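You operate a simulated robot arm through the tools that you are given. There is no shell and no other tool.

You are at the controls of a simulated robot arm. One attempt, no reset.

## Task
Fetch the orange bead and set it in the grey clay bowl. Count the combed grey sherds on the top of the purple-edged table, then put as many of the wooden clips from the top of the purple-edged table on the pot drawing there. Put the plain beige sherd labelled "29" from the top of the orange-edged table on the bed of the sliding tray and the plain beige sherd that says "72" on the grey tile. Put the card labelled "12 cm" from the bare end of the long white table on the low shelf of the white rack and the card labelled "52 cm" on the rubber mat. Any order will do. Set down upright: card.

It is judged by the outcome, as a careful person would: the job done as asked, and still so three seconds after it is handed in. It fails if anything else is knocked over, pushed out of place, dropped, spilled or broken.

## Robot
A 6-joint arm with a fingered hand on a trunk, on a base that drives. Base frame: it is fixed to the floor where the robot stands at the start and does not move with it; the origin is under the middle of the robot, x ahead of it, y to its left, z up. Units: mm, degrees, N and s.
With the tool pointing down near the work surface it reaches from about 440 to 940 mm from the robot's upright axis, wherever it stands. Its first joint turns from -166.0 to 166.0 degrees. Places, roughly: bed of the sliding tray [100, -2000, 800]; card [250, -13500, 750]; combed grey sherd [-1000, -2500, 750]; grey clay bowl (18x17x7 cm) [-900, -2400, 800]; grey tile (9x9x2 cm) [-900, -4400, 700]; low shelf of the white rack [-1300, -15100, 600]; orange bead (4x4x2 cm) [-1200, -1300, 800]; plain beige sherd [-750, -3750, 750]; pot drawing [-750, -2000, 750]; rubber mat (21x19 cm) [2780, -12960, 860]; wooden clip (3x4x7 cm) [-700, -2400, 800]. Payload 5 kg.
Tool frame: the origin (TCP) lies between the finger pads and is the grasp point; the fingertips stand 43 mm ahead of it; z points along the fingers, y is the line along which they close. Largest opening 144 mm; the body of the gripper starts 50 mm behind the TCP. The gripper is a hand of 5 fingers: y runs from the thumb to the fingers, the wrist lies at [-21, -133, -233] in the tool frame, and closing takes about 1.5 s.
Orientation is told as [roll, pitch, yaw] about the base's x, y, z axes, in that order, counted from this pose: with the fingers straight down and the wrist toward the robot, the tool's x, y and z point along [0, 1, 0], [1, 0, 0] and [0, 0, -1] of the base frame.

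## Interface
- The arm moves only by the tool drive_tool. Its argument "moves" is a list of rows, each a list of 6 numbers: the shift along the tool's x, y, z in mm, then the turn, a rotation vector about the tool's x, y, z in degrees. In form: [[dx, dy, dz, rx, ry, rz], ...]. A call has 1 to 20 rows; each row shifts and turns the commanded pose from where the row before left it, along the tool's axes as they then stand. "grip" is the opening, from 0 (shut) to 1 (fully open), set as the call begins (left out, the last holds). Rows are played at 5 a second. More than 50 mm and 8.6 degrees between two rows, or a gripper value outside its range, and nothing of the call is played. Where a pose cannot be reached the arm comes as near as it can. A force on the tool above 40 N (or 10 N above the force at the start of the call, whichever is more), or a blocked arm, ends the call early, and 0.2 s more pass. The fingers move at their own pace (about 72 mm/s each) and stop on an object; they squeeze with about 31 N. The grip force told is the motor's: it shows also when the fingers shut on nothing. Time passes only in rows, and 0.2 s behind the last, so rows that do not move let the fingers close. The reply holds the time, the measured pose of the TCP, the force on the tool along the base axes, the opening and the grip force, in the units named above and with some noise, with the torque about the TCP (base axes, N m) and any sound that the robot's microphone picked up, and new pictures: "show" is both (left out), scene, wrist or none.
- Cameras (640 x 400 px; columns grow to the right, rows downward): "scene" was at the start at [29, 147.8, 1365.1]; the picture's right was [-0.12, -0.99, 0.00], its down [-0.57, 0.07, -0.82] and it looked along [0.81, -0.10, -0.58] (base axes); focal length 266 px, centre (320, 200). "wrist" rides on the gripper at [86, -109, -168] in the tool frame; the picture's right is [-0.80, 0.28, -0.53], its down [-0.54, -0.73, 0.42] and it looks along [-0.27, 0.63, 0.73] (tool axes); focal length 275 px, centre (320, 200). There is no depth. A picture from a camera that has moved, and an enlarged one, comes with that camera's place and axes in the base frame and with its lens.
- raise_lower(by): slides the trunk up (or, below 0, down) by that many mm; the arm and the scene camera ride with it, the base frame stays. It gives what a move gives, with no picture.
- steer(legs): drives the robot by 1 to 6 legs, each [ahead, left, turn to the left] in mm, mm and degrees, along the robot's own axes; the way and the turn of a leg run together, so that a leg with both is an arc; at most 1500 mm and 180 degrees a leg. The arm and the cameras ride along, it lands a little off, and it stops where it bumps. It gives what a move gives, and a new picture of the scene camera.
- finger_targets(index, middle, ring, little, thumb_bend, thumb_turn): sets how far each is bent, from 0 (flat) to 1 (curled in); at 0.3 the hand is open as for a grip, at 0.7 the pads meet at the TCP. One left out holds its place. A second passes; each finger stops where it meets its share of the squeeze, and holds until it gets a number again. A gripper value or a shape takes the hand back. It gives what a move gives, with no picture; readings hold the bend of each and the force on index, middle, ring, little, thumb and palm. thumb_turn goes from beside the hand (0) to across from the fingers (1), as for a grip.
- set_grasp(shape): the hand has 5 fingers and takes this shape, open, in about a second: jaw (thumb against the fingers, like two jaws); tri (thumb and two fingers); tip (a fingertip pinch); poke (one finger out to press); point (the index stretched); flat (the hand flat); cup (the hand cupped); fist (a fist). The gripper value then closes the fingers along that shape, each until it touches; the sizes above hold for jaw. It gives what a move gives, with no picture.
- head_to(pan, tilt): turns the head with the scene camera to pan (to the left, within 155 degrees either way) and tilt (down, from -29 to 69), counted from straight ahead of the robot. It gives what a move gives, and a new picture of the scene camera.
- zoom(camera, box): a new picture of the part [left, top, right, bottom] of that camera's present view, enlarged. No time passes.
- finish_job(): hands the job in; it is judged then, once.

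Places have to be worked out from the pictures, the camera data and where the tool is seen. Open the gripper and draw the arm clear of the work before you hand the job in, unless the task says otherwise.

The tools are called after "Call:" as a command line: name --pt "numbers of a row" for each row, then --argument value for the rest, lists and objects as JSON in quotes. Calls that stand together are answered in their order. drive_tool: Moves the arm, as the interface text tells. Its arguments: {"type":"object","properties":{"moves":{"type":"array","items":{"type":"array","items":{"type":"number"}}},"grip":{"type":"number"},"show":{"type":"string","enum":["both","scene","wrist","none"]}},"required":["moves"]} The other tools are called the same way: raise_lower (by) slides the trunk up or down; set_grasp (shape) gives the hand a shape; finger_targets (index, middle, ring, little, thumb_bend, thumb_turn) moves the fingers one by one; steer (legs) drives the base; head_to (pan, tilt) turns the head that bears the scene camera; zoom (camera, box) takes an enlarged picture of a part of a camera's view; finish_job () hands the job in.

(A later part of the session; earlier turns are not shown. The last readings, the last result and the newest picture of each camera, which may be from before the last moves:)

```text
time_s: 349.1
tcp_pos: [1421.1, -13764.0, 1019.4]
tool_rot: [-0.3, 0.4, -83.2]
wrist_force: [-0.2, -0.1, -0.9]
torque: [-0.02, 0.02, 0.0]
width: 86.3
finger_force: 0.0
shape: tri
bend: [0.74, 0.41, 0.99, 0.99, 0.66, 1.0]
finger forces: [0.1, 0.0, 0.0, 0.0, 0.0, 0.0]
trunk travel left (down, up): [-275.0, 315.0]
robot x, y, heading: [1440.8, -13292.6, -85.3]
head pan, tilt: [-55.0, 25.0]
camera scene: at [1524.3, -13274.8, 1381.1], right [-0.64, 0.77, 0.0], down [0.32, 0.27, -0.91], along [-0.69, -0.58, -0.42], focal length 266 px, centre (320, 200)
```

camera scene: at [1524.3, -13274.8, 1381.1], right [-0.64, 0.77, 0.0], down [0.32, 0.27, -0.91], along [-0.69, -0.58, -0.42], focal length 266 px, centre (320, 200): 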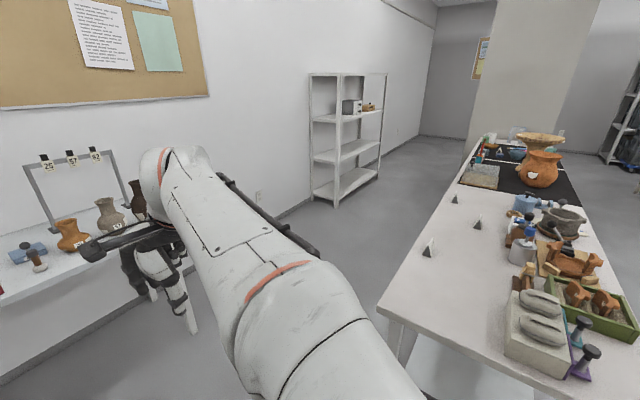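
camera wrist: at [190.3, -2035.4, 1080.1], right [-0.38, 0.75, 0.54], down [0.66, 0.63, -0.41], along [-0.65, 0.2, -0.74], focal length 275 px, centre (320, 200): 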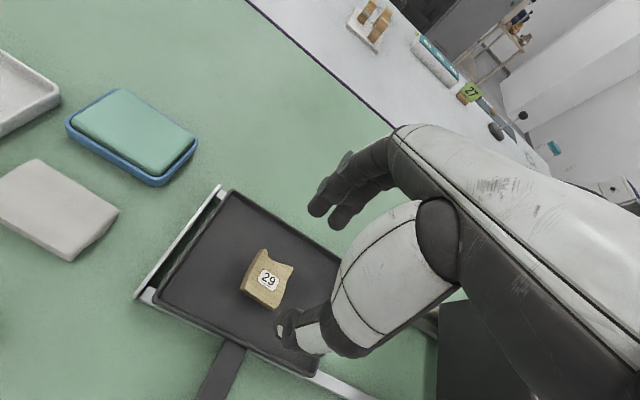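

There is a good corridor behind the table, with the white rack at the wall. I turn round in the open here, then back down and slide in behind the table, facing the cards.

Call:
steer --legs '[[0, 0, 180], [-730, 0, 0], [0, 850, 0]]'

Call:
head_to --pan 15 --tilt 40

```text
time_s: 364.6
tcp_pos: [669.2, -13623.9, 1019.3]
tool_rot: [-0.3, 0.4, 96.3]
wrist_force: [-0.6, 0.1, 0.2]
torque: [0.01, 0.03, 0.02]
width: 86.2
finger_force: 0.0
shape: tri
bend: [0.74, 0.41, 0.99, 0.99, 0.66, 1.0]
finger forces: [0.0, 0.0, 0.1, 0.0, 0.0, 0.1]
trunk travel left (down, up): [-275.0, 315.0]
robot x, y, heading: [646.8, -14098.7, 94.5]
head pan, tilt: [-55.0, 25.0]
camera scene: at [566.0, -14106.4, 1381.1], right [0.64, -0.77, 0.0], down [-0.33, -0.27, -0.91], along [0.7, 0.58, -0.42], focal length 266 px, centre (320, 200)
```

scene: 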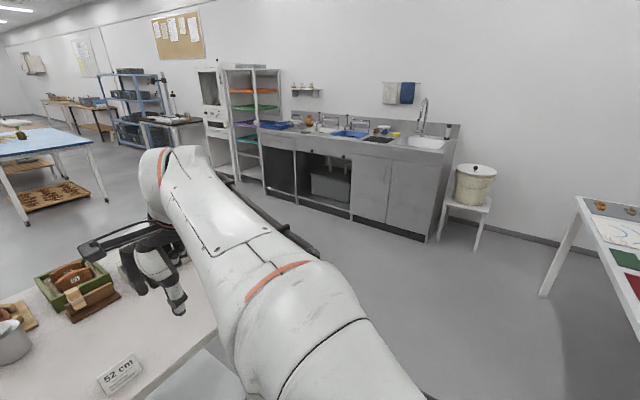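

```text
time_s: 366.0
tcp_pos: [668.6, -13622.8, 1018.8]
tool_rot: [-0.5, 0.4, 96.3]
wrist_force: [-0.4, 0.2, -0.2]
torque: [0.03, -0.02, -0.01]
width: 86.0
finger_force: 0.1
shape: tri
bend: [0.74, 0.41, 0.99, 0.99, 0.66, 1.0]
finger forces: [0.1, 0.1, 0.1, 0.1, 0.0, 0.0]
trunk travel left (down, up): [-275.0, 315.0]
robot x, y, heading: [648.1, -14094.2, 94.4]
head pan, tilt: [15.0, 40.0]
camera scene: at [466.4, -14085.1, 1357.8], right [0.94, 0.34, 0.0], down [0.22, -0.61, -0.77], along [-0.26, 0.72, -0.64], focal length 266 px, centre (320, 200)
```

scene: 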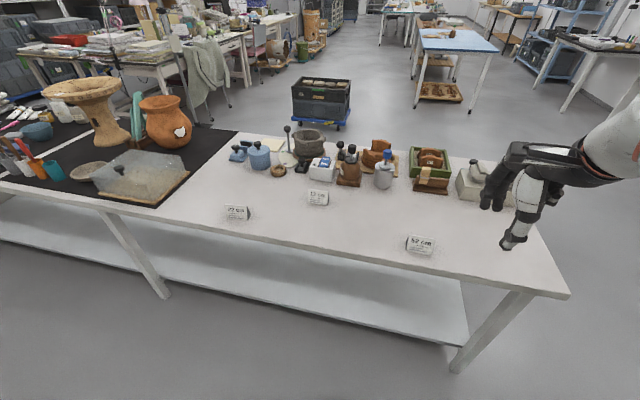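

All three cards are readable from behind: 22, 12 and 52 cm. I slide left and in toward the "12 cm" card, then look closely.

Call:
steer --legs '[[0, 330, 0], [110, 0, 0]]'

Call:
head_to --pan 5 --tilt 45

Call:
zoom --camera "scene" --box '[230, 100, 390, 220]'

```text
time_s: 369.0
tcp_pos: [334.1, -13538.5, 1019.9]
tool_rot: [-0.3, 0.4, 95.6]
wrist_force: [0.4, -0.2, -0.3]
torque: [0.02, 0.02, -0.01]
width: 86.3
finger_force: 0.0
shape: tri
bend: [0.74, 0.41, 0.99, 0.99, 0.66, 1.0]
finger forces: [0.1, 0.0, 0.0, 0.0, 0.0, 0.0]
trunk travel left (down, up): [-275.0, 315.0]
robot x, y, heading: [302.3, -14012.6, 94.2]
head pan, tilt: [15.0, 40.0]
camera scene: at [126.6, -13998.1, 1357.8], right [0.95, 0.33, 0.0], down [0.21, -0.61, -0.77], along [-0.25, 0.72, -0.64], focal length 266 px, centre (320, 200)
```

scene: 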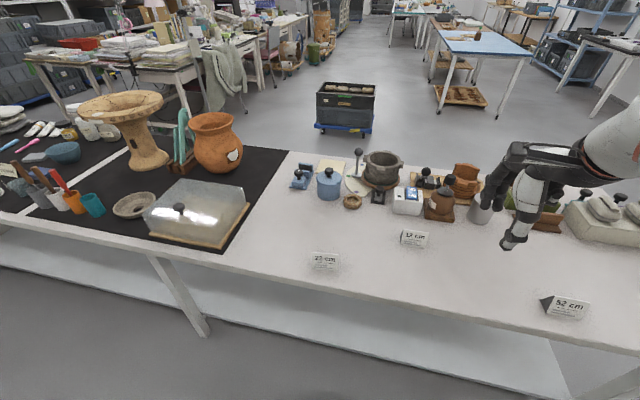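

```text
time_s: 369.7
tcp_pos: [334.4, -13540.3, 1019.1]
tool_rot: [-0.3, 0.4, 95.7]
wrist_force: [-0.3, 0.1, 0.2]
torque: [0.02, 0.02, -0.01]
width: 86.1
finger_force: 0.1
shape: tri
bend: [0.74, 0.41, 0.99, 0.99, 0.66, 1.0]
finger forces: [0.0, 0.1, 0.0, 0.0, 0.0, 0.1]
trunk travel left (down, up): [-275.0, 315.0]
robot x, y, heading: [306.1, -14009.3, 93.9]
head pan, tilt: [5.0, 45.0]
camera scene: at [141.4, -13998.1, 1350.6], right [0.99, 0.16, 0.0], down [0.11, -0.7, -0.71], along [-0.11, 0.7, -0.71], focal length 266 px, centre (320, 200)
```

scene: 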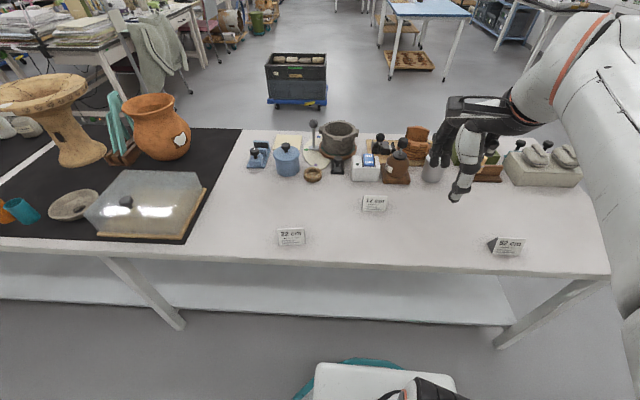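

```text
3.33 times, centred on (310, 160) of scene
camera zoom: at [141.4, -13998.1, 1350.6], right [0.99, 0.16, 0.0], down [0.11, -0.7, -0.71], along [-0.11, 0.7, -0.71], focal length 886 px, centre (353, 333)
```

zoom: 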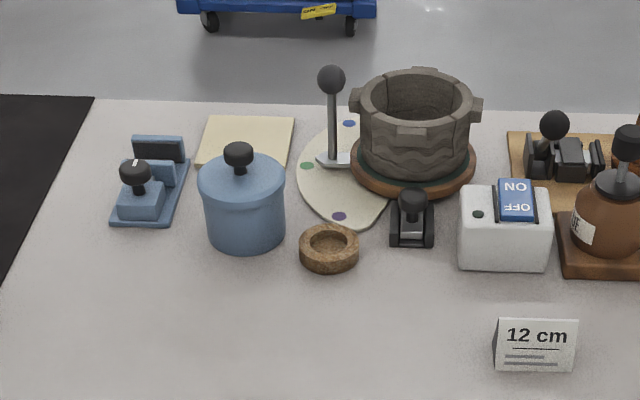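

The "12 cm" card stands at about [219, -13398], 74 mm long along the table. I'll grip it by its two flat ends, so I turn the hand 90° at a safe height first.

Call:
drive_tool --pt "0 0 0 0 0 -8.15" --pt "0 0 0 0 0 -8.15" --pt "0 0 0 0 0 -8.15" --pt "0 0 0 0 0 -8.15" --pt "0 0 0 0 0 -8.15" --pt "0 0 0 0 0 -8.15" --pt "0 0 0 0 0 -8.15" --pt "0 0 0 0 0 -8.15" --pt "0 0 0 0 0 -8.15" --pt "0 0 0 0 0 -8.15" --pt "0 0 0 0 0 -8.15" --pt "0 0 0 0 0 0" --grip 0.95 --show "both"

```text
time_s: 372.3
tcp_pos: [333.0, -13538.3, 1018.9]
tool_rot: [0.5, 0.2, -174.5]
wrist_force: [-0.3, -0.2, 0.8]
torque: [-0.05, -0.01, 0.0]
width: 136.7
finger_force: 0.0
shape: tri
bend: [0.29, 0.31, 0.99, 0.99, 0.31, 0.98]
finger forces: [0.0, 0.1, 0.0, 0.0, 0.0, 0.1]
trunk travel left (down, up): [-275.0, 315.0]
robot x, y, heading: [300.8, -14012.7, 94.3]
head pan, tilt: [5.0, 45.0]
camera scene: at [141.5, -13997.9, 1350.5], right [0.99, 0.16, 0.0], down [0.11, -0.7, -0.71], along [-0.11, 0.7, -0.71], focal length 266 px, centre (320, 200)
camera wrist: at [449.6, -13612.6, 1188.8], right [-0.36, 0.77, 0.53], down [0.67, 0.61, -0.42], along [-0.64, 0.2, -0.74], focal length 275 px, centre (320, 200)
```

scene: 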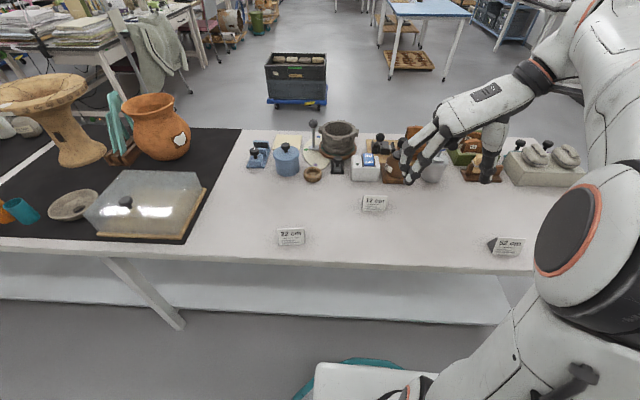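
wrist: 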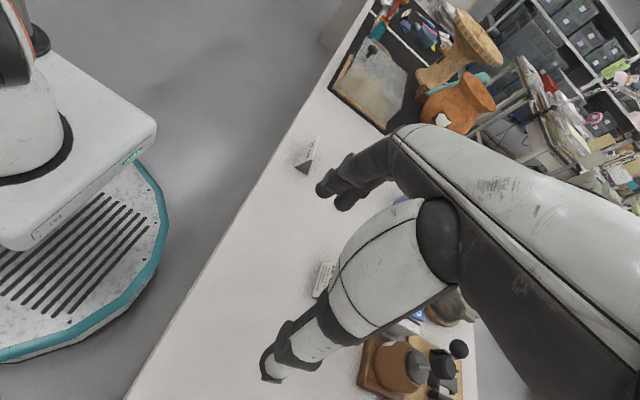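

The hand is aligned with the card's length. I move over the card at height, then come down above it to check.

Call:
drive_tool --pt "-38.3 25 0 0 0 0" --pt "-38.3 25 0 0 0 0" --pt "-38.3 25 0 0 0 0" --pt "-38.3 25 0 0 0 0" --pt "0 0 45 0 0 0" --pt "0 0 45 0 0 0" --pt "0 0 35 0 0 0" --pt "0 0 0 0 0 0" --show "both"

Call:
zoom --camera "scene" --box '[310, 120, 450, 230]'

Call:
zoom --camera "wrist" --box '[200, 180, 360, 320]'

```text
time_s: 374.1
tcp_pos: [218.7, -13394.2, 893.6]
tool_rot: [0.5, 0.3, -174.5]
wrist_force: [0.4, -0.4, -0.7]
torque: [-0.02, 0.01, 0.01]
width: 136.8
finger_force: 0.0
shape: tri
bend: [0.29, 0.31, 0.99, 0.99, 0.31, 0.98]
finger forces: [0.0, 0.0, 0.0, 0.0, 0.0, 0.1]
trunk travel left (down, up): [-275.0, 315.0]
robot x, y, heading: [300.3, -14012.2, 93.9]
head pan, tilt: [5.0, 45.0]
camera scene: at [141.4, -13997.8, 1350.5], right [0.99, 0.16, 0.0], down [0.11, -0.7, -0.71], along [-0.11, 0.7, -0.71], focal length 266 px, centre (320, 200)
camera wrist: at [334.5, -13468.9, 1061.6], right [-0.36, 0.77, 0.53], down [0.67, 0.61, -0.42], along [-0.64, 0.2, -0.74], focal length 275 px, centre (320, 200)
```

scene: 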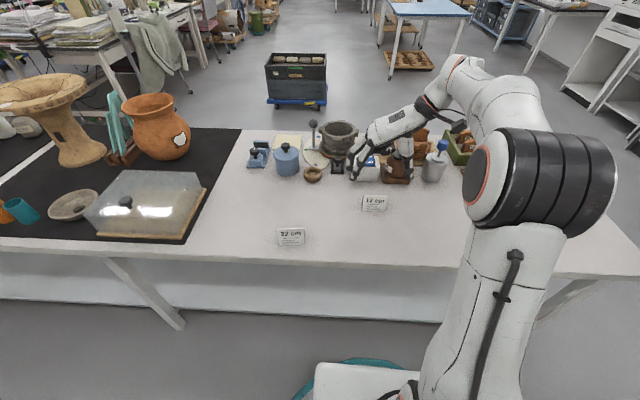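
wrist: 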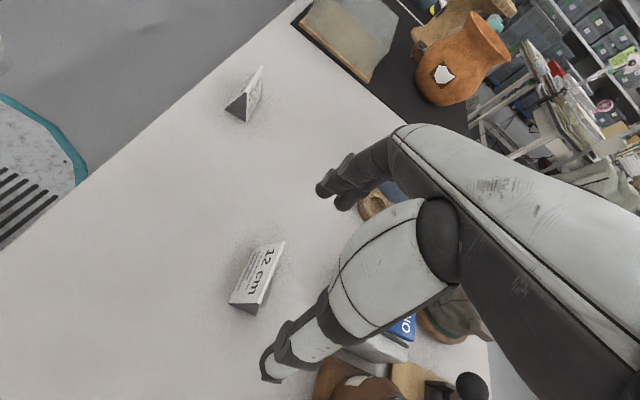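

```text
3.64 times, centred on (380, 175) of scene
camera zoom: at [141.4, -13997.8, 1350.5], right [0.99, 0.16, 0.0], down [0.11, -0.7, -0.71], along [-0.11, 0.7, -0.71], focal length 966 px, centre (102, 291)
```

zoom: 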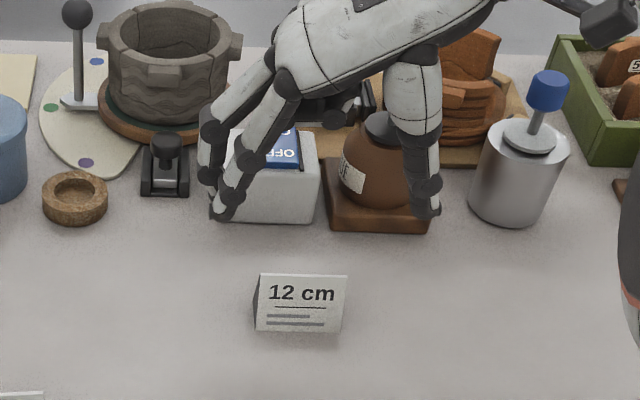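

```text
2.86 times, centred on (280, 250) of wrist
camera zoom: at [334.5, -13468.9, 1061.6], right [-0.36, 0.77, 0.53], down [0.67, 0.61, -0.42], along [-0.64, 0.2, -0.74], focal length 786 px, centre (434, 57)
```

zoom: 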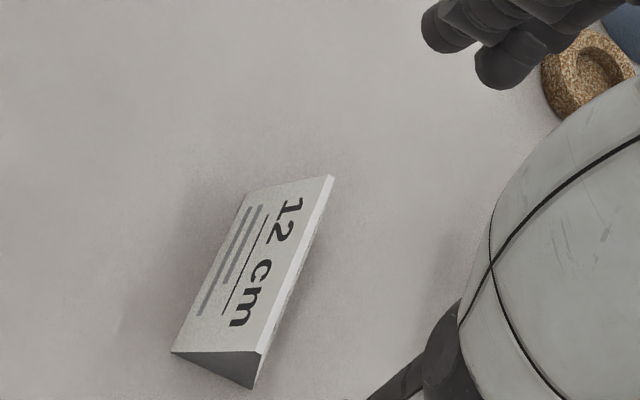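

The card's ridge lies at tool (+8…10, 0). I shift 4.5 mm, descend around it and check the height.

Call:
drive_tool --pt "4.5 1 0 0 0 0" --pt "0 0 35 0 0 0" --pt "0 0 35 0 0 0" --pt "0 0 22 0 0 0" --pt "0 0 0 0 0 0" --show "none"

Call:
zoom --camera "scene" --box '[320, 140, 420, 220]'

Call:
zoom --camera "wrist" --box '[200, 160, 360, 320]'

```text
time_s: 375.3
tcp_pos: [221.3, -13401.1, 800.9]
tool_rot: [0.4, 0.3, -174.6]
wrist_force: [0.0, 0.7, 0.9]
torque: [0.02, 0.0, 0.0]
width: 136.9
finger_force: 0.1
shape: tri
bend: [0.29, 0.31, 0.99, 0.99, 0.31, 0.98]
finger forces: [0.1, 0.0, 0.1, 0.0, 0.0, 0.1]
trunk travel left (down, up): [-275.0, 315.0]
robot x, y, heading: [302.7, -14008.8, 94.0]
head pan, tilt: [5.0, 45.0]
```

```text
5.00 times, centred on (370, 180) of scene
camera zoom: at [141.5, -13997.9, 1350.5], right [0.99, 0.16, 0.0], down [0.11, -0.7, -0.71], along [-0.11, 0.7, -0.71], focal length 1329 px, centre (70, 300)
```

zoom: 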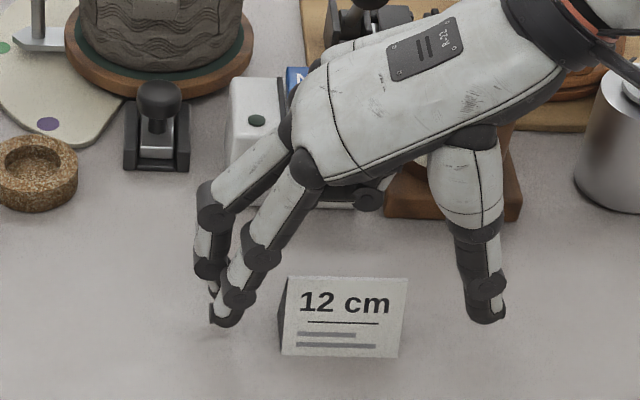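

```text
2.50 times, centred on (280, 240) of wrist
camera zoom: at [337.3, -13476.5, 969.9], right [-0.36, 0.77, 0.53], down [0.67, 0.61, -0.42], along [-0.64, 0.2, -0.74], focal length 688 px, centre (420, 100)
```

zoom: 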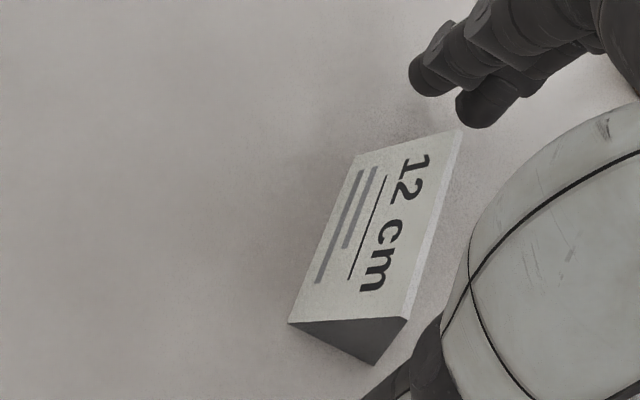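

The card is centred between thumb and fingers. I lower the last millimetres and close slowly on its ends.

Call:
drive_tool --pt "0 0 5 0 0 0" --pt "0 0 4 0 0 0" --pt "0 0 0 0 0 0" --show "none"

Call:
drive_tool --pt "0 0 0 0 0 0" --pt "0 0 0 0 0 0" --pt "0 0 0 0 0 0" --pt "0 0 0 0 0 0" --grip 0.65 --show "none"

Call:
zoom --camera "scene" --box '[320, 140, 420, 220]'

Call:
zoom --camera "wrist" --box '[220, 160, 380, 320]'

```text
time_s: 376.1
tcp_pos: [220.8, -13400.7, 791.9]
tool_rot: [0.4, 0.3, -174.6]
wrist_force: [0.1, -0.2, -1.2]
torque: [0.01, 0.03, 0.02]
width: 136.9
finger_force: 0.0
shape: tri
bend: [0.29, 0.31, 0.99, 0.99, 0.31, 0.98]
finger forces: [0.0, 0.0, 0.1, 0.0, 0.0, 0.0]
trunk travel left (down, up): [-275.0, 315.0]
robot x, y, heading: [304.3, -14011.8, 94.0]
head pan, tilt: [5.0, 45.0]
```

```text
time_s: 377.1
tcp_pos: [220.7, -13401.8, 792.3]
tool_rot: [0.4, 0.4, -174.6]
wrist_force: [0.3, -0.3, -0.9]
torque: [0.0, -0.03, 0.0]
width: 94.3
finger_force: 0.0
shape: tri
bend: [0.73, 0.39, 0.99, 0.99, 0.63, 1.0]
finger forces: [0.0, 0.0, 0.0, 0.0, 0.0, 0.0]
trunk travel left (down, up): [-275.0, 315.0]
robot x, y, heading: [304.1, -14008.8, 93.8]
head pan, tilt: [5.0, 45.0]
```

```text
5.00 times, centred on (370, 180) of scene
camera zoom: at [141.5, -13998.0, 1350.5], right [0.99, 0.16, 0.0], down [0.11, -0.7, -0.71], along [-0.11, 0.7, -0.71], focal length 1329 px, centre (70, 300)
```

zoom: 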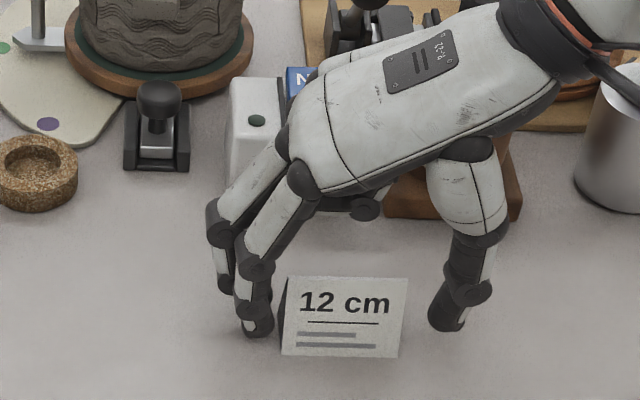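

```text
2.50 times, centred on (300, 240) of wrist
camera zoom: at [336.7, -13476.1, 961.6], right [-0.36, 0.77, 0.53], down [0.67, 0.61, -0.42], along [-0.64, 0.2, -0.74], focal length 688 px, centre (370, 100)
```

zoom: 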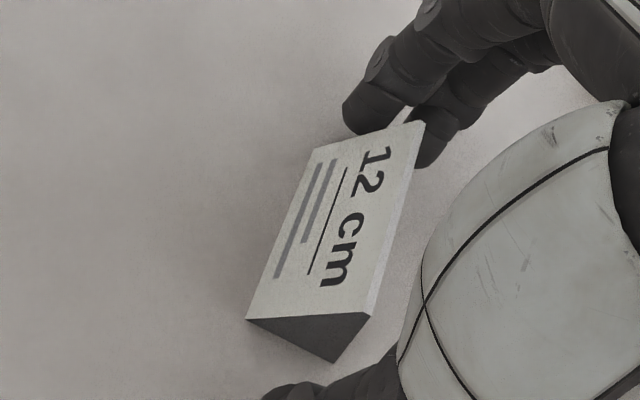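

Thumb and fingers flank the card's two ends. I close the grip.

Call:
drive_tool --pt "0 0 0 0 0 0" --pt "0 0 0 0 0 0" --pt "0 0 0 0 0 0" --pt "0 0 0 0 0 0" --pt "0 0 0 0 0 0" --pt "0 0 0 0 0 0" --pt "0 0 0 0 0 0" --grip 0.2 --show "none"

Call:
zoom --camera "scene" --box '[320, 140, 420, 220]'

Call:
zoom --camera "wrist" --box '[220, 160, 380, 320]'

```text
time_s: 378.7
tcp_pos: [220.7, -13401.0, 790.8]
tool_rot: [0.4, 0.4, -174.6]
wrist_force: [0.0, 1.1, 0.7]
torque: [0.06, 0.05, 0.0]
width: 64.7
finger_force: 31.0
shape: tri
bend: [0.74, 0.47, 1.0, 1.0, 0.72, 1.0]
finger forces: [14.6, 11.0, 0.0, 0.0, 27.8, 0.0]
trunk travel left (down, up): [-275.0, 315.0]
robot x, y, heading: [305.9, -14009.6, 94.1]
head pan, tilt: [5.0, 45.0]
```

```text
5.00 times, centred on (370, 180) of scene
camera zoom: at [141.5, -13998.0, 1350.6], right [0.99, 0.16, 0.0], down [0.11, -0.7, -0.71], along [-0.11, 0.7, -0.71], focal length 1329 px, centre (70, 300)
```

zoom: 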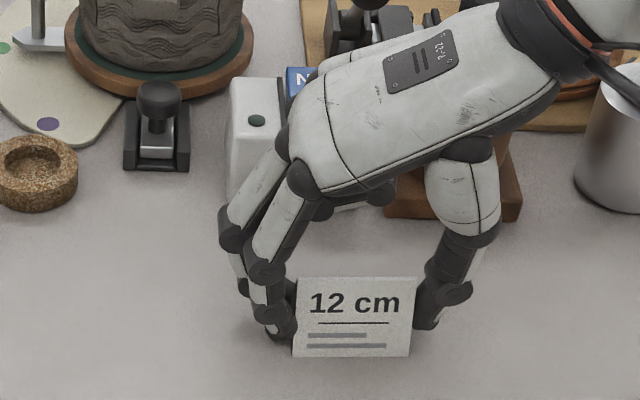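

```text
2.50 times, centred on (300, 240) of wrist
camera zoom: at [336.7, -13476.1, 961.6], right [-0.36, 0.77, 0.53], down [0.67, 0.61, -0.42], along [-0.64, 0.2, -0.74], focal length 688 px, centre (370, 100)
```

zoom: 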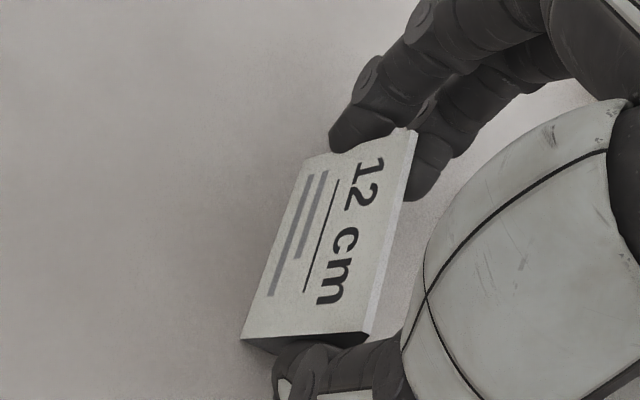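

The card is held by its ends with balanced forces. I lift it and check.

Call:
drive_tool --pt "0 0 -5 0 0 0" --pt "0 0 -15 0 0 0" --pt "0 0 -30 0 0 0" --pt "0 0 -40 0 0 0" --pt "0 0 0 0 0 0" --show "none"

Call:
zoom --camera "scene" --box '[320, 110, 420, 200]'

```text
time_s: 379.9
tcp_pos: [218.6, -13400.6, 882.8]
tool_rot: [0.4, 0.3, -174.6]
wrist_force: [0.7, 0.2, 0.5]
torque: [0.04, 0.02, 0.01]
width: 64.0
finger_force: 31.3
shape: tri
bend: [0.74, 0.48, 1.0, 1.0, 0.72, 1.0]
finger forces: [15.7, 13.8, 0.0, 0.1, 27.7, 0.1]
trunk travel left (down, up): [-275.0, 315.0]
robot x, y, heading: [302.8, -14013.1, 93.9]
head pan, tilt: [5.0, 45.0]
```

```text
4.44 times, centred on (370, 155) of scene
camera zoom: at [141.5, -13998.2, 1350.5], right [0.99, 0.16, 0.0], down [0.11, -0.7, -0.71], along [-0.11, 0.7, -0.71], focal length 1181 px, centre (98, 400)
```

zoom: 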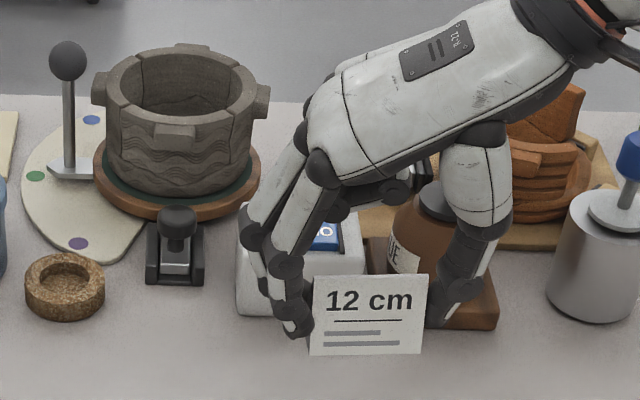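

The card is held upright. I raise it and bring it closer to me, then look toward the rack.

Call:
drive_tool --pt "0 0 -45 0 0 0" --pt "0 0 -45 0 0 0" --pt "0 0 -45 0 0 0" --pt "45 0 0 0 0 0" --pt "45 0 0 0 0 0" --pt "45 0 0 0 0 0" --pt "0 0 0 0 0 0" --show "none"

Call:
head_to --pan 118 --tilt 25

Call:
zoom --camera "scene" --box '[220, 80, 420, 280]'

```text
time_s: 381.5
tcp_pos: [231.7, -13535.6, 1015.9]
tool_rot: [0.4, 0.4, -174.6]
wrist_force: [0.5, -0.2, 0.7]
torque: [0.04, 0.0, 0.01]
width: 64.0
finger_force: 31.0
shape: tri
bend: [0.74, 0.48, 1.0, 1.0, 0.72, 1.0]
finger forces: [15.5, 14.9, 0.0, 0.0, 27.7, 0.0]
trunk travel left (down, up): [-275.0, 315.0]
robot x, y, heading: [303.2, -14009.4, 94.1]
head pan, tilt: [5.0, 45.0]
```

```text
time_s: 383.4
tcp_pos: [232.7, -13534.3, 1016.9]
tool_rot: [0.5, 0.4, -174.6]
wrist_force: [-0.6, 0.0, 0.6]
torque: [-0.02, 0.03, 0.02]
width: 63.9
finger_force: 31.0
shape: tri
bend: [0.74, 0.48, 1.0, 1.0, 0.72, 1.0]
finger forces: [15.4, 14.7, 0.0, 0.0, 27.7, 0.0]
trunk travel left (down, up): [-275.0, 315.0]
robot x, y, heading: [307.4, -14010.3, 93.8]
head pan, tilt: [118.0, 25.0]
camera scene: at [76.0, -14127.1, 1381.1], right [-0.53, 0.85, 0.0], down [0.36, 0.22, -0.91], along [-0.77, -0.48, -0.42], focal length 266 px, centre (320, 200)
```

scene: 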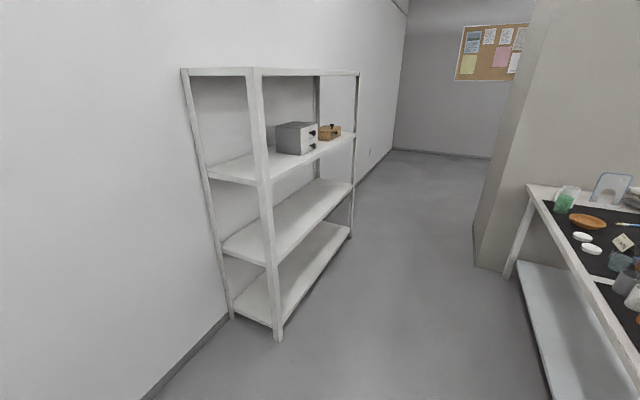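

```text
2.00 times, centred on (320, 180) of scene
camera zoom: at [76.0, -14127.1, 1381.1], right [-0.53, 0.85, 0.0], down [0.36, 0.22, -0.91], along [-0.77, -0.48, -0.42], focal length 531 px, centre (320, 240)
```

zoom: 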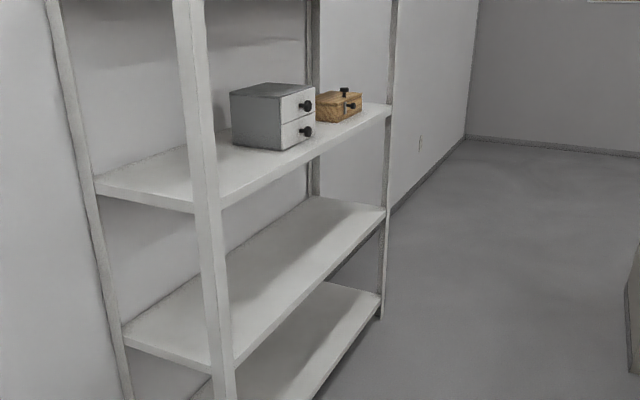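

The rack has four shelves; the low one (z ≈ 580–600) is empty, with about 380 mm clear height. I turn the hand back to radial, then turn the robot to face the rack and slide over to it.

Call:
drive_tool --pt "0 0 0 0 0 8.15" --pt "0 0 0 0 0 8.15" --pt "0 0 0 0 0 8.15" --pt "0 0 0 0 0 8.15" --pt "0 0 0 0 0 8.15" --pt "0 0 0 0 0 8.15" --pt "0 0 0 0 0 8.15" --pt "0 0 0 0 0 8.15" --pt "0 0 0 0 0 8.15" --pt "0 0 0 0 0 8.15" --pt "0 0 0 0 0 8.15" --pt "0 0 0 0 0 0" --show "none"

Call:
steer --legs '[[-150, 0, 0], [0, 0, -178.4], [0, -1480, 0]]'

Call:
head_to --pan 5 --tilt 40

```text
time_s: 386.0
tcp_pos: [231.6, -13535.3, 1017.9]
tool_rot: [-0.4, 0.4, 95.7]
wrist_force: [-0.5, 0.4, 0.0]
torque: [0.01, 0.01, -0.02]
width: 64.0
finger_force: 30.6
shape: tri
bend: [0.74, 0.48, 1.0, 1.0, 0.72, 1.0]
finger forces: [15.3, 14.6, 0.0, 0.0, 27.4, 0.1]
trunk travel left (down, up): [-275.0, 315.0]
robot x, y, heading: [303.5, -14011.9, 93.9]
head pan, tilt: [118.0, 25.0]
```

```text
time_s: 399.3
tcp_pos: [-630.0, -14816.3, 1018.8]
tool_rot: [0.3, 0.6, -76.7]
wrist_force: [7.5, 12.2, 1.9]
torque: [-1.28, 0.82, -0.18]
width: 63.6
finger_force: 30.9
shape: tri
bend: [0.74, 0.48, 0.99, 1.0, 0.72, 1.0]
finger forces: [15.2, 15.9, 1.7, 0.0, 27.6, 13.5]
trunk travel left (down, up): [-275.0, 315.0]
robot x, y, heading: [-766.1, -14358.4, -79.4]
head pan, tilt: [118.0, 25.0]
stopped in leg 3: the force on the tool passed its limit at 104 N (the readings are from after the stop); the commanded pose is now the measured one
camera scene: at [-547.7, -14208.3, 1380.8], right [0.62, -0.78, 0.0], down [-0.33, -0.26, -0.91], along [0.71, 0.56, -0.42], focal length 266 px, centre (320, 200)
```

scene: 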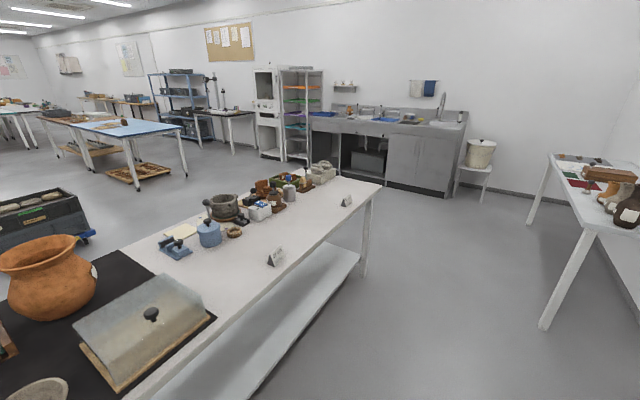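

```text
time_s: 401.2
tcp_pos: [-630.4, -14817.8, 1020.1]
tool_rot: [0.2, 0.5, -76.7]
wrist_force: [16.4, 18.9, 3.2]
torque: [-1.85, 1.62, 0.04]
width: 63.3
finger_force: 31.1
shape: tri
bend: [0.74, 0.48, 0.99, 1.0, 0.72, 1.0]
finger forces: [15.1, 15.9, 2.8, 0.0, 27.6, 23.1]
trunk travel left (down, up): [-275.0, 315.0]
robot x, y, heading: [-766.1, -14358.9, -79.5]
head pan, tilt: [5.0, 40.0]
camera scene: at [-596.4, -14347.3, 1357.6], right [-0.96, -0.27, 0.0], down [-0.17, 0.62, -0.77], along [0.2, -0.74, -0.64], focal length 266 px, centre (320, 200)
```

scene: 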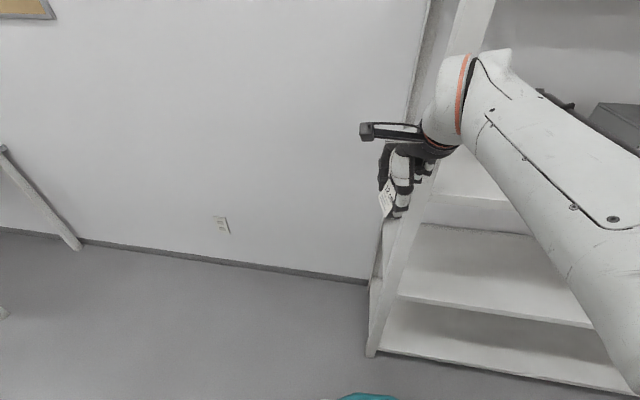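

The hand touched the rack's front post because the robot drifted closer than planned (heading was off by 5°). I back away to the left at once and check the rack and the card.

Call:
steer --legs '[[0, 120, 0]]'

Call:
head_to --pan -20 --tilt 40

Call:
zoom --camera "wrist" --box '[0, 0, 640, 400]'

```text
time_s: 402.4
tcp_pos: [-515.1, -14797.3, 1018.1]
tool_rot: [0.2, 0.5, -76.8]
wrist_force: [-1.6, 0.3, -0.2]
torque: [0.02, -0.02, -0.02]
width: 63.7
finger_force: 31.1
shape: tri
bend: [0.74, 0.48, 1.0, 1.0, 0.72, 1.0]
finger forces: [15.3, 15.9, 0.0, 0.1, 27.6, 0.1]
trunk travel left (down, up): [-275.0, 315.0]
robot x, y, heading: [-649.5, -14336.0, -79.5]
head pan, tilt: [5.0, 40.0]
camera scene: at [-481.0, -14327.9, 1357.8], right [-0.96, -0.27, 0.0], down [-0.17, 0.62, -0.77], along [0.2, -0.74, -0.64], focal length 266 px, centre (320, 200)
```

scene: 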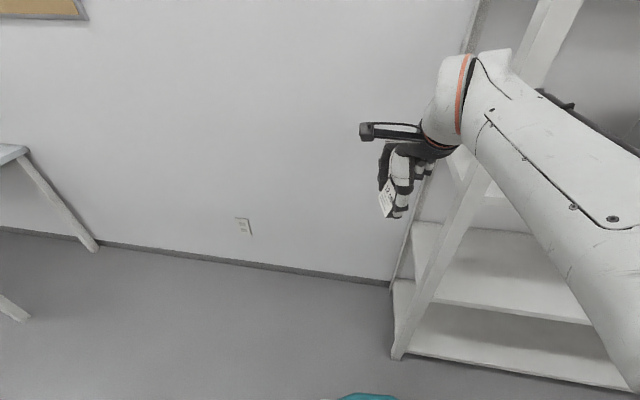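

```text
time_s: 403.3
tcp_pos: [-514.3, -14798.7, 1017.8]
tool_rot: [0.4, 0.5, -76.8]
wrist_force: [-0.4, 0.3, -0.1]
torque: [0.0, -0.01, 0.02]
width: 63.6
finger_force: 30.8
shape: tri
bend: [0.74, 0.48, 1.0, 1.0, 0.72, 1.0]
finger forces: [15.2, 16.0, 0.0, 0.1, 27.5, 0.0]
trunk travel left (down, up): [-275.0, 315.0]
robot x, y, heading: [-646.6, -14338.8, -79.5]
head pan, tilt: [-20.0, 40.0]
camera scene: at [-517.5, -14329.8, 1357.8], right [-0.99, 0.16, 0.0], down [0.11, 0.63, -0.77], along [-0.13, -0.76, -0.64], focal length 266 px, centre (320, 200)
```

scene: 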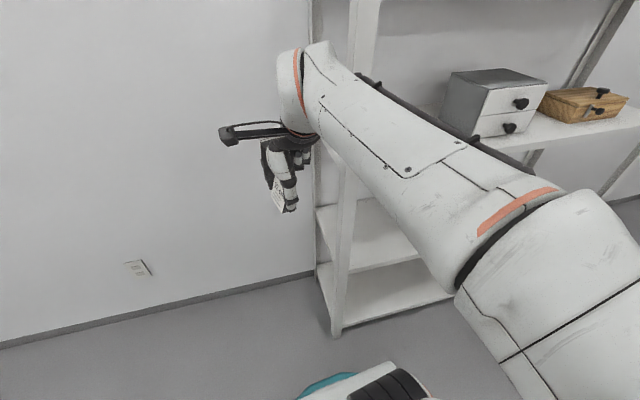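

```text
1.00 times, centred on (320, 200) of wrist (not enlarged: the box is as wide or as high as the picture)
camera zoom: at [-456.3, -14673.8, 1187.9], right [-0.71, -0.46, 0.53], down [-0.69, 0.59, -0.42], along [-0.11, -0.66, -0.74], focal length 275 px, centre (320, 200)
```

zoom: 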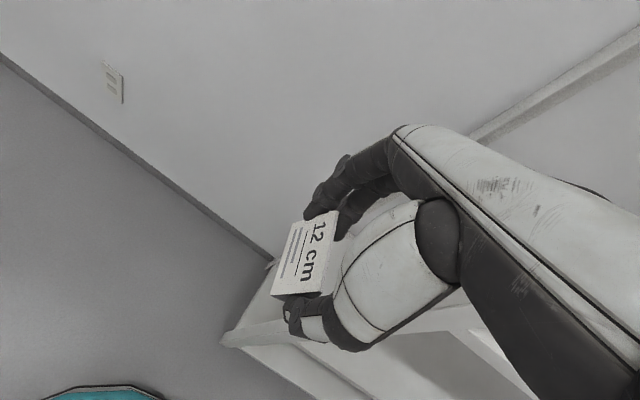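

The card is still held and the rack stands where it was. I straighten the heading, back off from the rack, then slide along it with good clearance.

Call:
steer --legs '[[-200, 0, 0], [0, 0, -4.9]]'

Call:
steer --legs '[[0, -600, 0]]'

Call:
head_to --pan -15 --tilt 40

```text
time_s: 405.4
tcp_pos: [-592.5, -14606.5, 1018.5]
tool_rot: [0.2, 0.4, -81.7]
wrist_force: [-0.1, 0.1, -0.2]
torque: [0.01, 0.0, 0.0]
width: 63.5
finger_force: 31.3
shape: tri
bend: [0.74, 0.48, 1.0, 1.0, 0.72, 1.0]
finger forces: [15.2, 15.9, 0.1, 0.0, 27.6, 0.0]
trunk travel left (down, up): [-275.0, 315.0]
robot x, y, heading: [-681.1, -14134.6, -84.7]
head pan, tilt: [-20.0, 40.0]
camera scene: at [-554.7, -14140.7, 1357.8], right [-0.97, 0.25, 0.0], down [0.16, 0.62, -0.77], along [-0.19, -0.74, -0.64], focal length 266 px, centre (320, 200)
```

scene: 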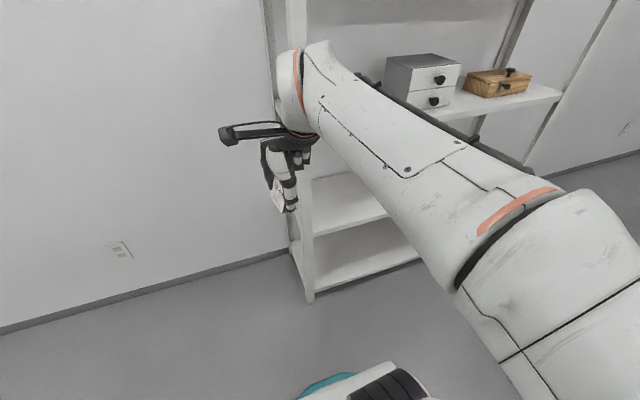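

```text
time_s: 408.9
tcp_pos: [-1197.4, -14665.9, 1018.0]
tool_rot: [0.2, 0.5, -81.8]
wrist_force: [0.3, -0.5, -0.2]
torque: [0.0, -0.01, -0.01]
width: 63.9
finger_force: 31.0
shape: tri
bend: [0.74, 0.48, 1.0, 1.0, 0.72, 1.0]
finger forces: [15.3, 16.1, 0.1, 0.0, 27.5, 0.0]
trunk travel left (down, up): [-275.0, 315.0]
robot x, y, heading: [-1291.6, -14191.2, -84.5]
head pan, tilt: [-20.0, 40.0]
camera scene: at [-1159.4, -14199.5, 1357.8], right [-0.97, 0.25, 0.0], down [0.16, 0.62, -0.77], along [-0.19, -0.74, -0.64], focal length 266 px, centre (320, 200)
```

scene: 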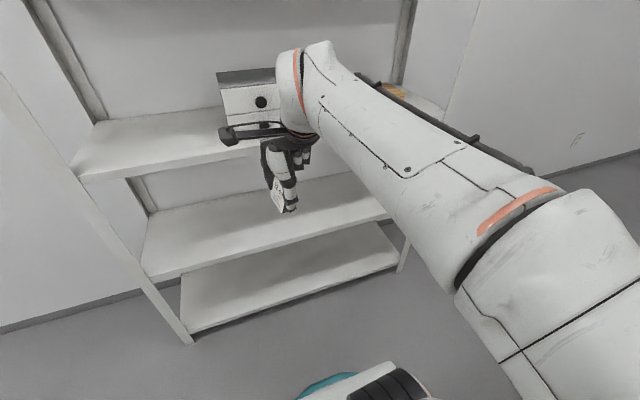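

```text
time_s: 409.5
tcp_pos: [-1197.5, -14664.7, 1017.3]
tool_rot: [0.2, 0.5, -81.7]
wrist_force: [0.4, 0.6, 0.8]
torque: [0.01, 0.0, -0.04]
width: 63.5
finger_force: 30.9
shape: tri
bend: [0.74, 0.48, 1.0, 1.0, 0.72, 1.0]
finger forces: [15.2, 15.9, 0.1, 0.0, 27.4, 0.1]
trunk travel left (down, up): [-275.0, 315.0]
robot x, y, heading: [-1287.5, -14196.3, -84.3]
head pan, tilt: [-15.0, 40.0]
camera scene: at [-1152.3, -14201.1, 1357.8], right [-0.99, 0.16, 0.0], down [0.11, 0.63, -0.77], along [-0.13, -0.76, -0.64], focal length 266 px, centre (320, 200)
```

scene: 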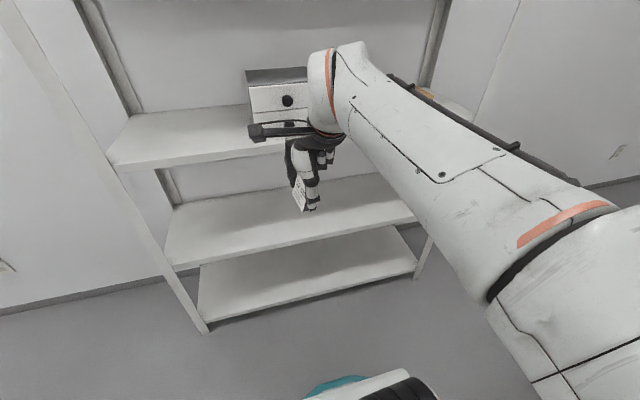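

I'm in front of the rack. I zoom on the low shelf to measure its front edge and height.

Call:
zoom --camera "scene" --box '[90, 100, 330, 340]'

Call:
zoom --camera "wrist" --box '[0, 0, 640, 400]'

```text
1.67 times, centred on (210, 220) of scene
camera zoom: at [-1152.3, -14201.1, 1357.8], right [-0.99, 0.16, 0.0], down [0.11, 0.63, -0.77], along [-0.13, -0.76, -0.64], focal length 443 px, centre (503, 167)
```

zoom: 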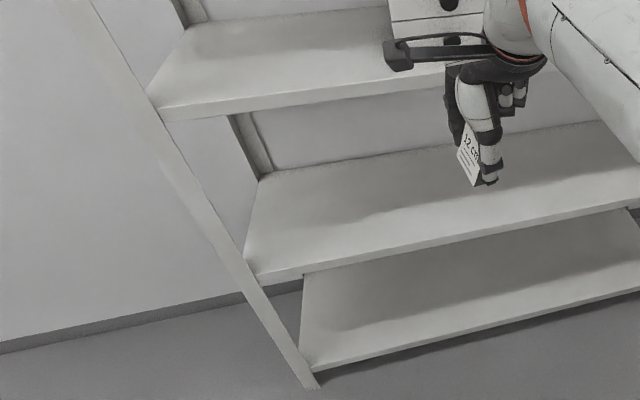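

```text
1.00 times, centred on (320, 200) of wrist (not enlarged: the box is as wide or as high as the picture)
camera zoom: at [-1127.7, -14547.6, 1187.9], right [-0.75, -0.4, 0.53], down [-0.64, 0.64, -0.42], along [-0.17, -0.65, -0.74], focal length 275 px, centre (320, 200)
```

zoom: 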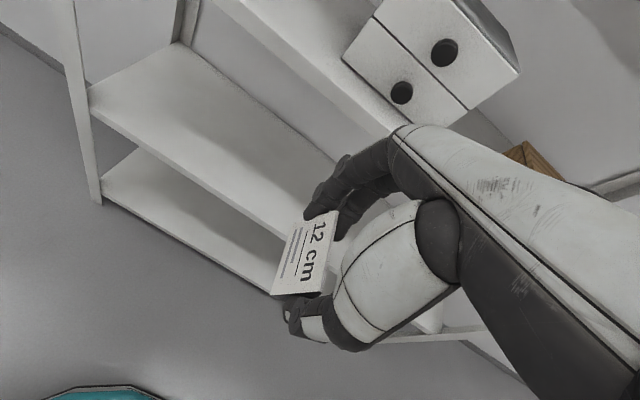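

I need the low shelf's height more precisely; I zoom on its front-left corner in both cameras.

Call:
zoom --camera "scene" --box '[150, 220, 230, 290]'

Call:
zoom --camera "wrist" --box '[60, 60, 140, 130]'

```text
5.71 times, centred on (190, 255) of scene
camera zoom: at [-1152.3, -14201.1, 1357.8], right [-0.99, 0.16, 0.0], down [0.11, 0.63, -0.77], along [-0.13, -0.76, -0.64], focal length 1518 px, centre (1063, -114)
```

zoom: 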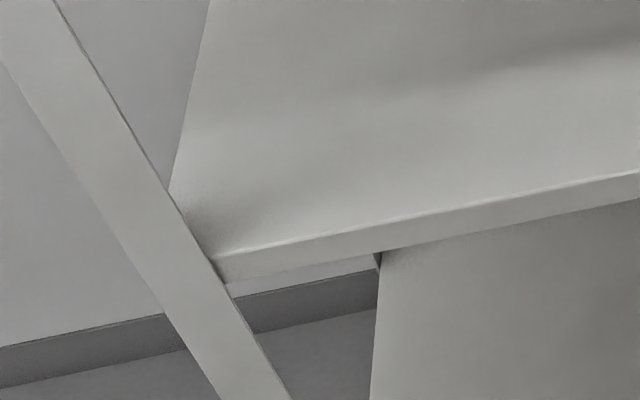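

```text
5.71 times, centred on (100, 95) of wrist
camera zoom: at [-1127.7, -14547.6, 1187.9], right [-0.75, -0.4, 0.53], down [-0.64, 0.64, -0.42], along [-0.17, -0.65, -0.74], focal length 1573 px, centre (1577, 800)
```

zoom: 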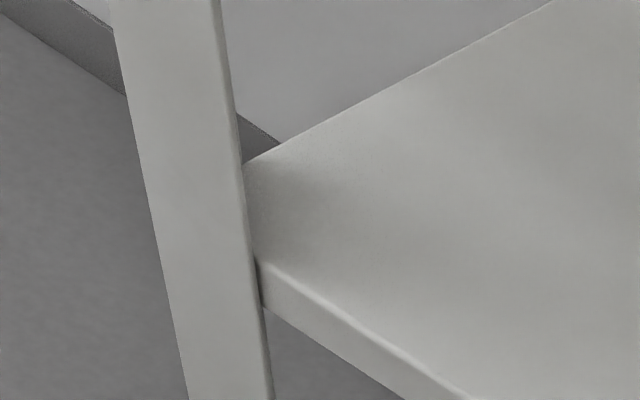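

The low shelf's top works out at z ≈ 509, its front edge at y ≈ -14960 here, with ~430 mm clear height. I lower the trunk 250 mm and the tool to entry height while still clear of the rack.

Call:
raise_lower --by -250

Call:
drive_tool --pt "0 0 40 0 0 0" --pt "0 0 40 0 0 0" --pt "0 0 40 0 0 0" --pt "0 0 0 0 0 0" --show "both"

```text
time_s: 412.1
tcp_pos: [-1196.9, -14669.3, 764.7]
tool_rot: [0.3, 0.8, -81.7]
wrist_force: [0.0, 0.8, -0.1]
torque: [0.01, -0.01, 0.0]
width: 63.6
finger_force: 31.2
shape: tri
bend: [0.74, 0.48, 1.0, 1.0, 0.72, 1.0]
finger forces: [15.3, 15.3, 0.0, 0.1, 27.4, 0.0]
trunk travel left (down, up): [-25.0, 565.0]
robot x, y, heading: [-1292.6, -14192.6, -84.5]
head pan, tilt: [-15.0, 40.0]
```

```text
time_s: 413.1
tcp_pos: [-1196.3, -14665.8, 646.3]
tool_rot: [0.4, 0.7, -81.7]
wrist_force: [1.1, 0.2, 0.1]
torque: [0.0, 0.02, -0.02]
width: 63.4
finger_force: 30.4
shape: tri
bend: [0.74, 0.48, 1.0, 1.0, 0.72, 1.0]
finger forces: [15.3, 15.3, 0.0, 0.1, 27.2, 0.0]
trunk travel left (down, up): [-25.0, 565.0]
robot x, y, heading: [-1288.8, -14194.2, -84.3]
head pan, tilt: [-15.0, 40.0]
camera scene: at [-1152.1, -14203.4, 1108.5], right [-0.99, 0.16, 0.0], down [0.11, 0.64, -0.76], along [-0.13, -0.75, -0.64], focal length 266 px, centre (320, 200)
camera wrist: at [-1127.2, -14548.7, 815.7], right [-0.75, -0.4, 0.53], down [-0.64, 0.65, -0.42], along [-0.17, -0.65, -0.74], focal length 275 px, centre (320, 200)
```

scene: 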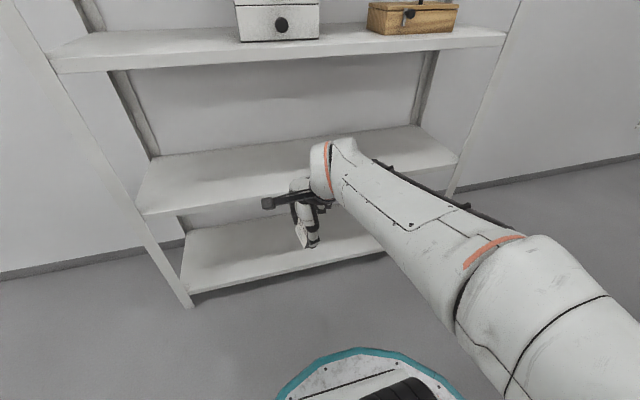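
wrist: 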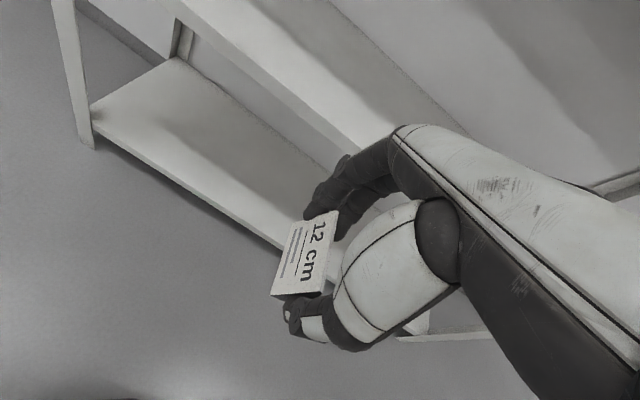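

All clear. I drive 130 mm closer, then reach in between the shelves at this height.

Call:
steer --legs '[[130, 0, 0]]'

Call:
drive_tool --pt "-5 38 0 0 0 0" --pt "-5 38 0 0 0 0" --pt "-5 38 0 0 0 0" --pt "-5 38 0 0 0 0" --pt "0 0 0 0 0 0" --show "both"

```text
time_s: 414.4
tcp_pos: [-1182.5, -14796.5, 646.0]
tool_rot: [0.2, 0.7, -81.5]
wrist_force: [0.2, -0.3, -0.3]
torque: [-0.02, -0.01, 0.04]
width: 63.5
finger_force: 30.9
shape: tri
bend: [0.74, 0.48, 1.0, 1.0, 0.72, 1.0]
finger forces: [15.1, 15.2, 0.0, 0.1, 27.2, 0.0]
trunk travel left (down, up): [-25.0, 565.0]
robot x, y, heading: [-1278.0, -14327.4, -84.1]
head pan, tilt: [-15.0, 40.0]
camera scene: at [-1139.3, -14333.2, 1107.8], right [-0.99, 0.16, 0.0], down [0.1, 0.64, -0.76], along [-0.12, -0.75, -0.64], focal length 266 px, centre (320, 200)
```

scene: 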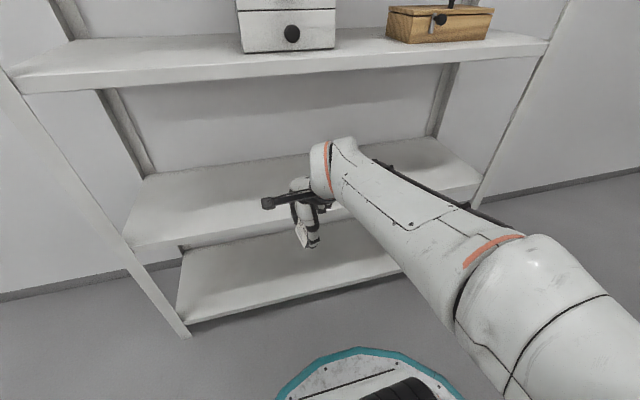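

```text
time_s: 415.6
tcp_pos: [-1180.9, -14950.2, 644.6]
tool_rot: [0.3, 0.6, -81.6]
wrist_force: [-0.1, 0.1, 0.4]
torque: [-0.02, 0.05, -0.03]
width: 63.3
finger_force: 30.6
shape: tri
bend: [0.74, 0.48, 1.0, 1.0, 0.72, 1.0]
finger forces: [15.3, 15.1, 0.0, 0.0, 27.3, 0.0]
trunk travel left (down, up): [-25.0, 565.0]
robot x, y, heading: [-1277.7, -14321.2, -84.2]
head pan, tilt: [-15.0, 40.0]
camera scene: at [-1139.4, -14331.2, 1107.8], right [-0.99, 0.16, 0.0], down [0.1, 0.63, -0.77], along [-0.12, -0.76, -0.64], focal length 266 px, centre (320, 200)
camera wrist: at [-1112.0, -14831.6, 814.9], right [-0.75, -0.4, 0.53], down [-0.64, 0.64, -0.42], along [-0.17, -0.65, -0.74], focal length 275 px, centre (320, 200)
```

scene: 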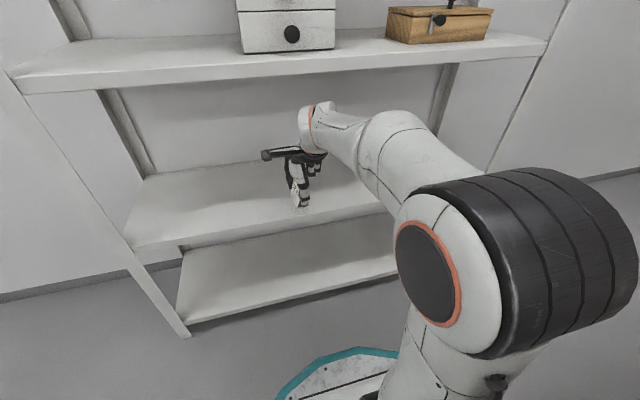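
wrist: 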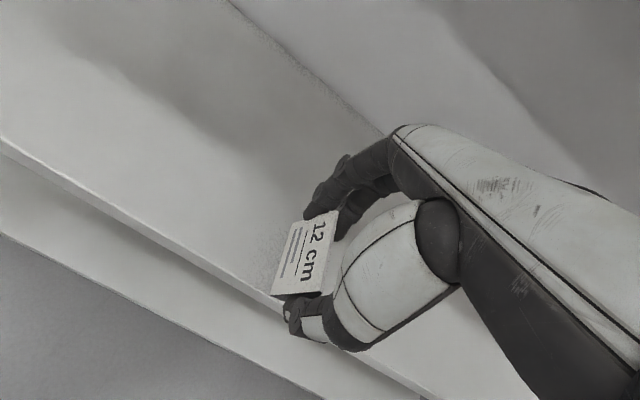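

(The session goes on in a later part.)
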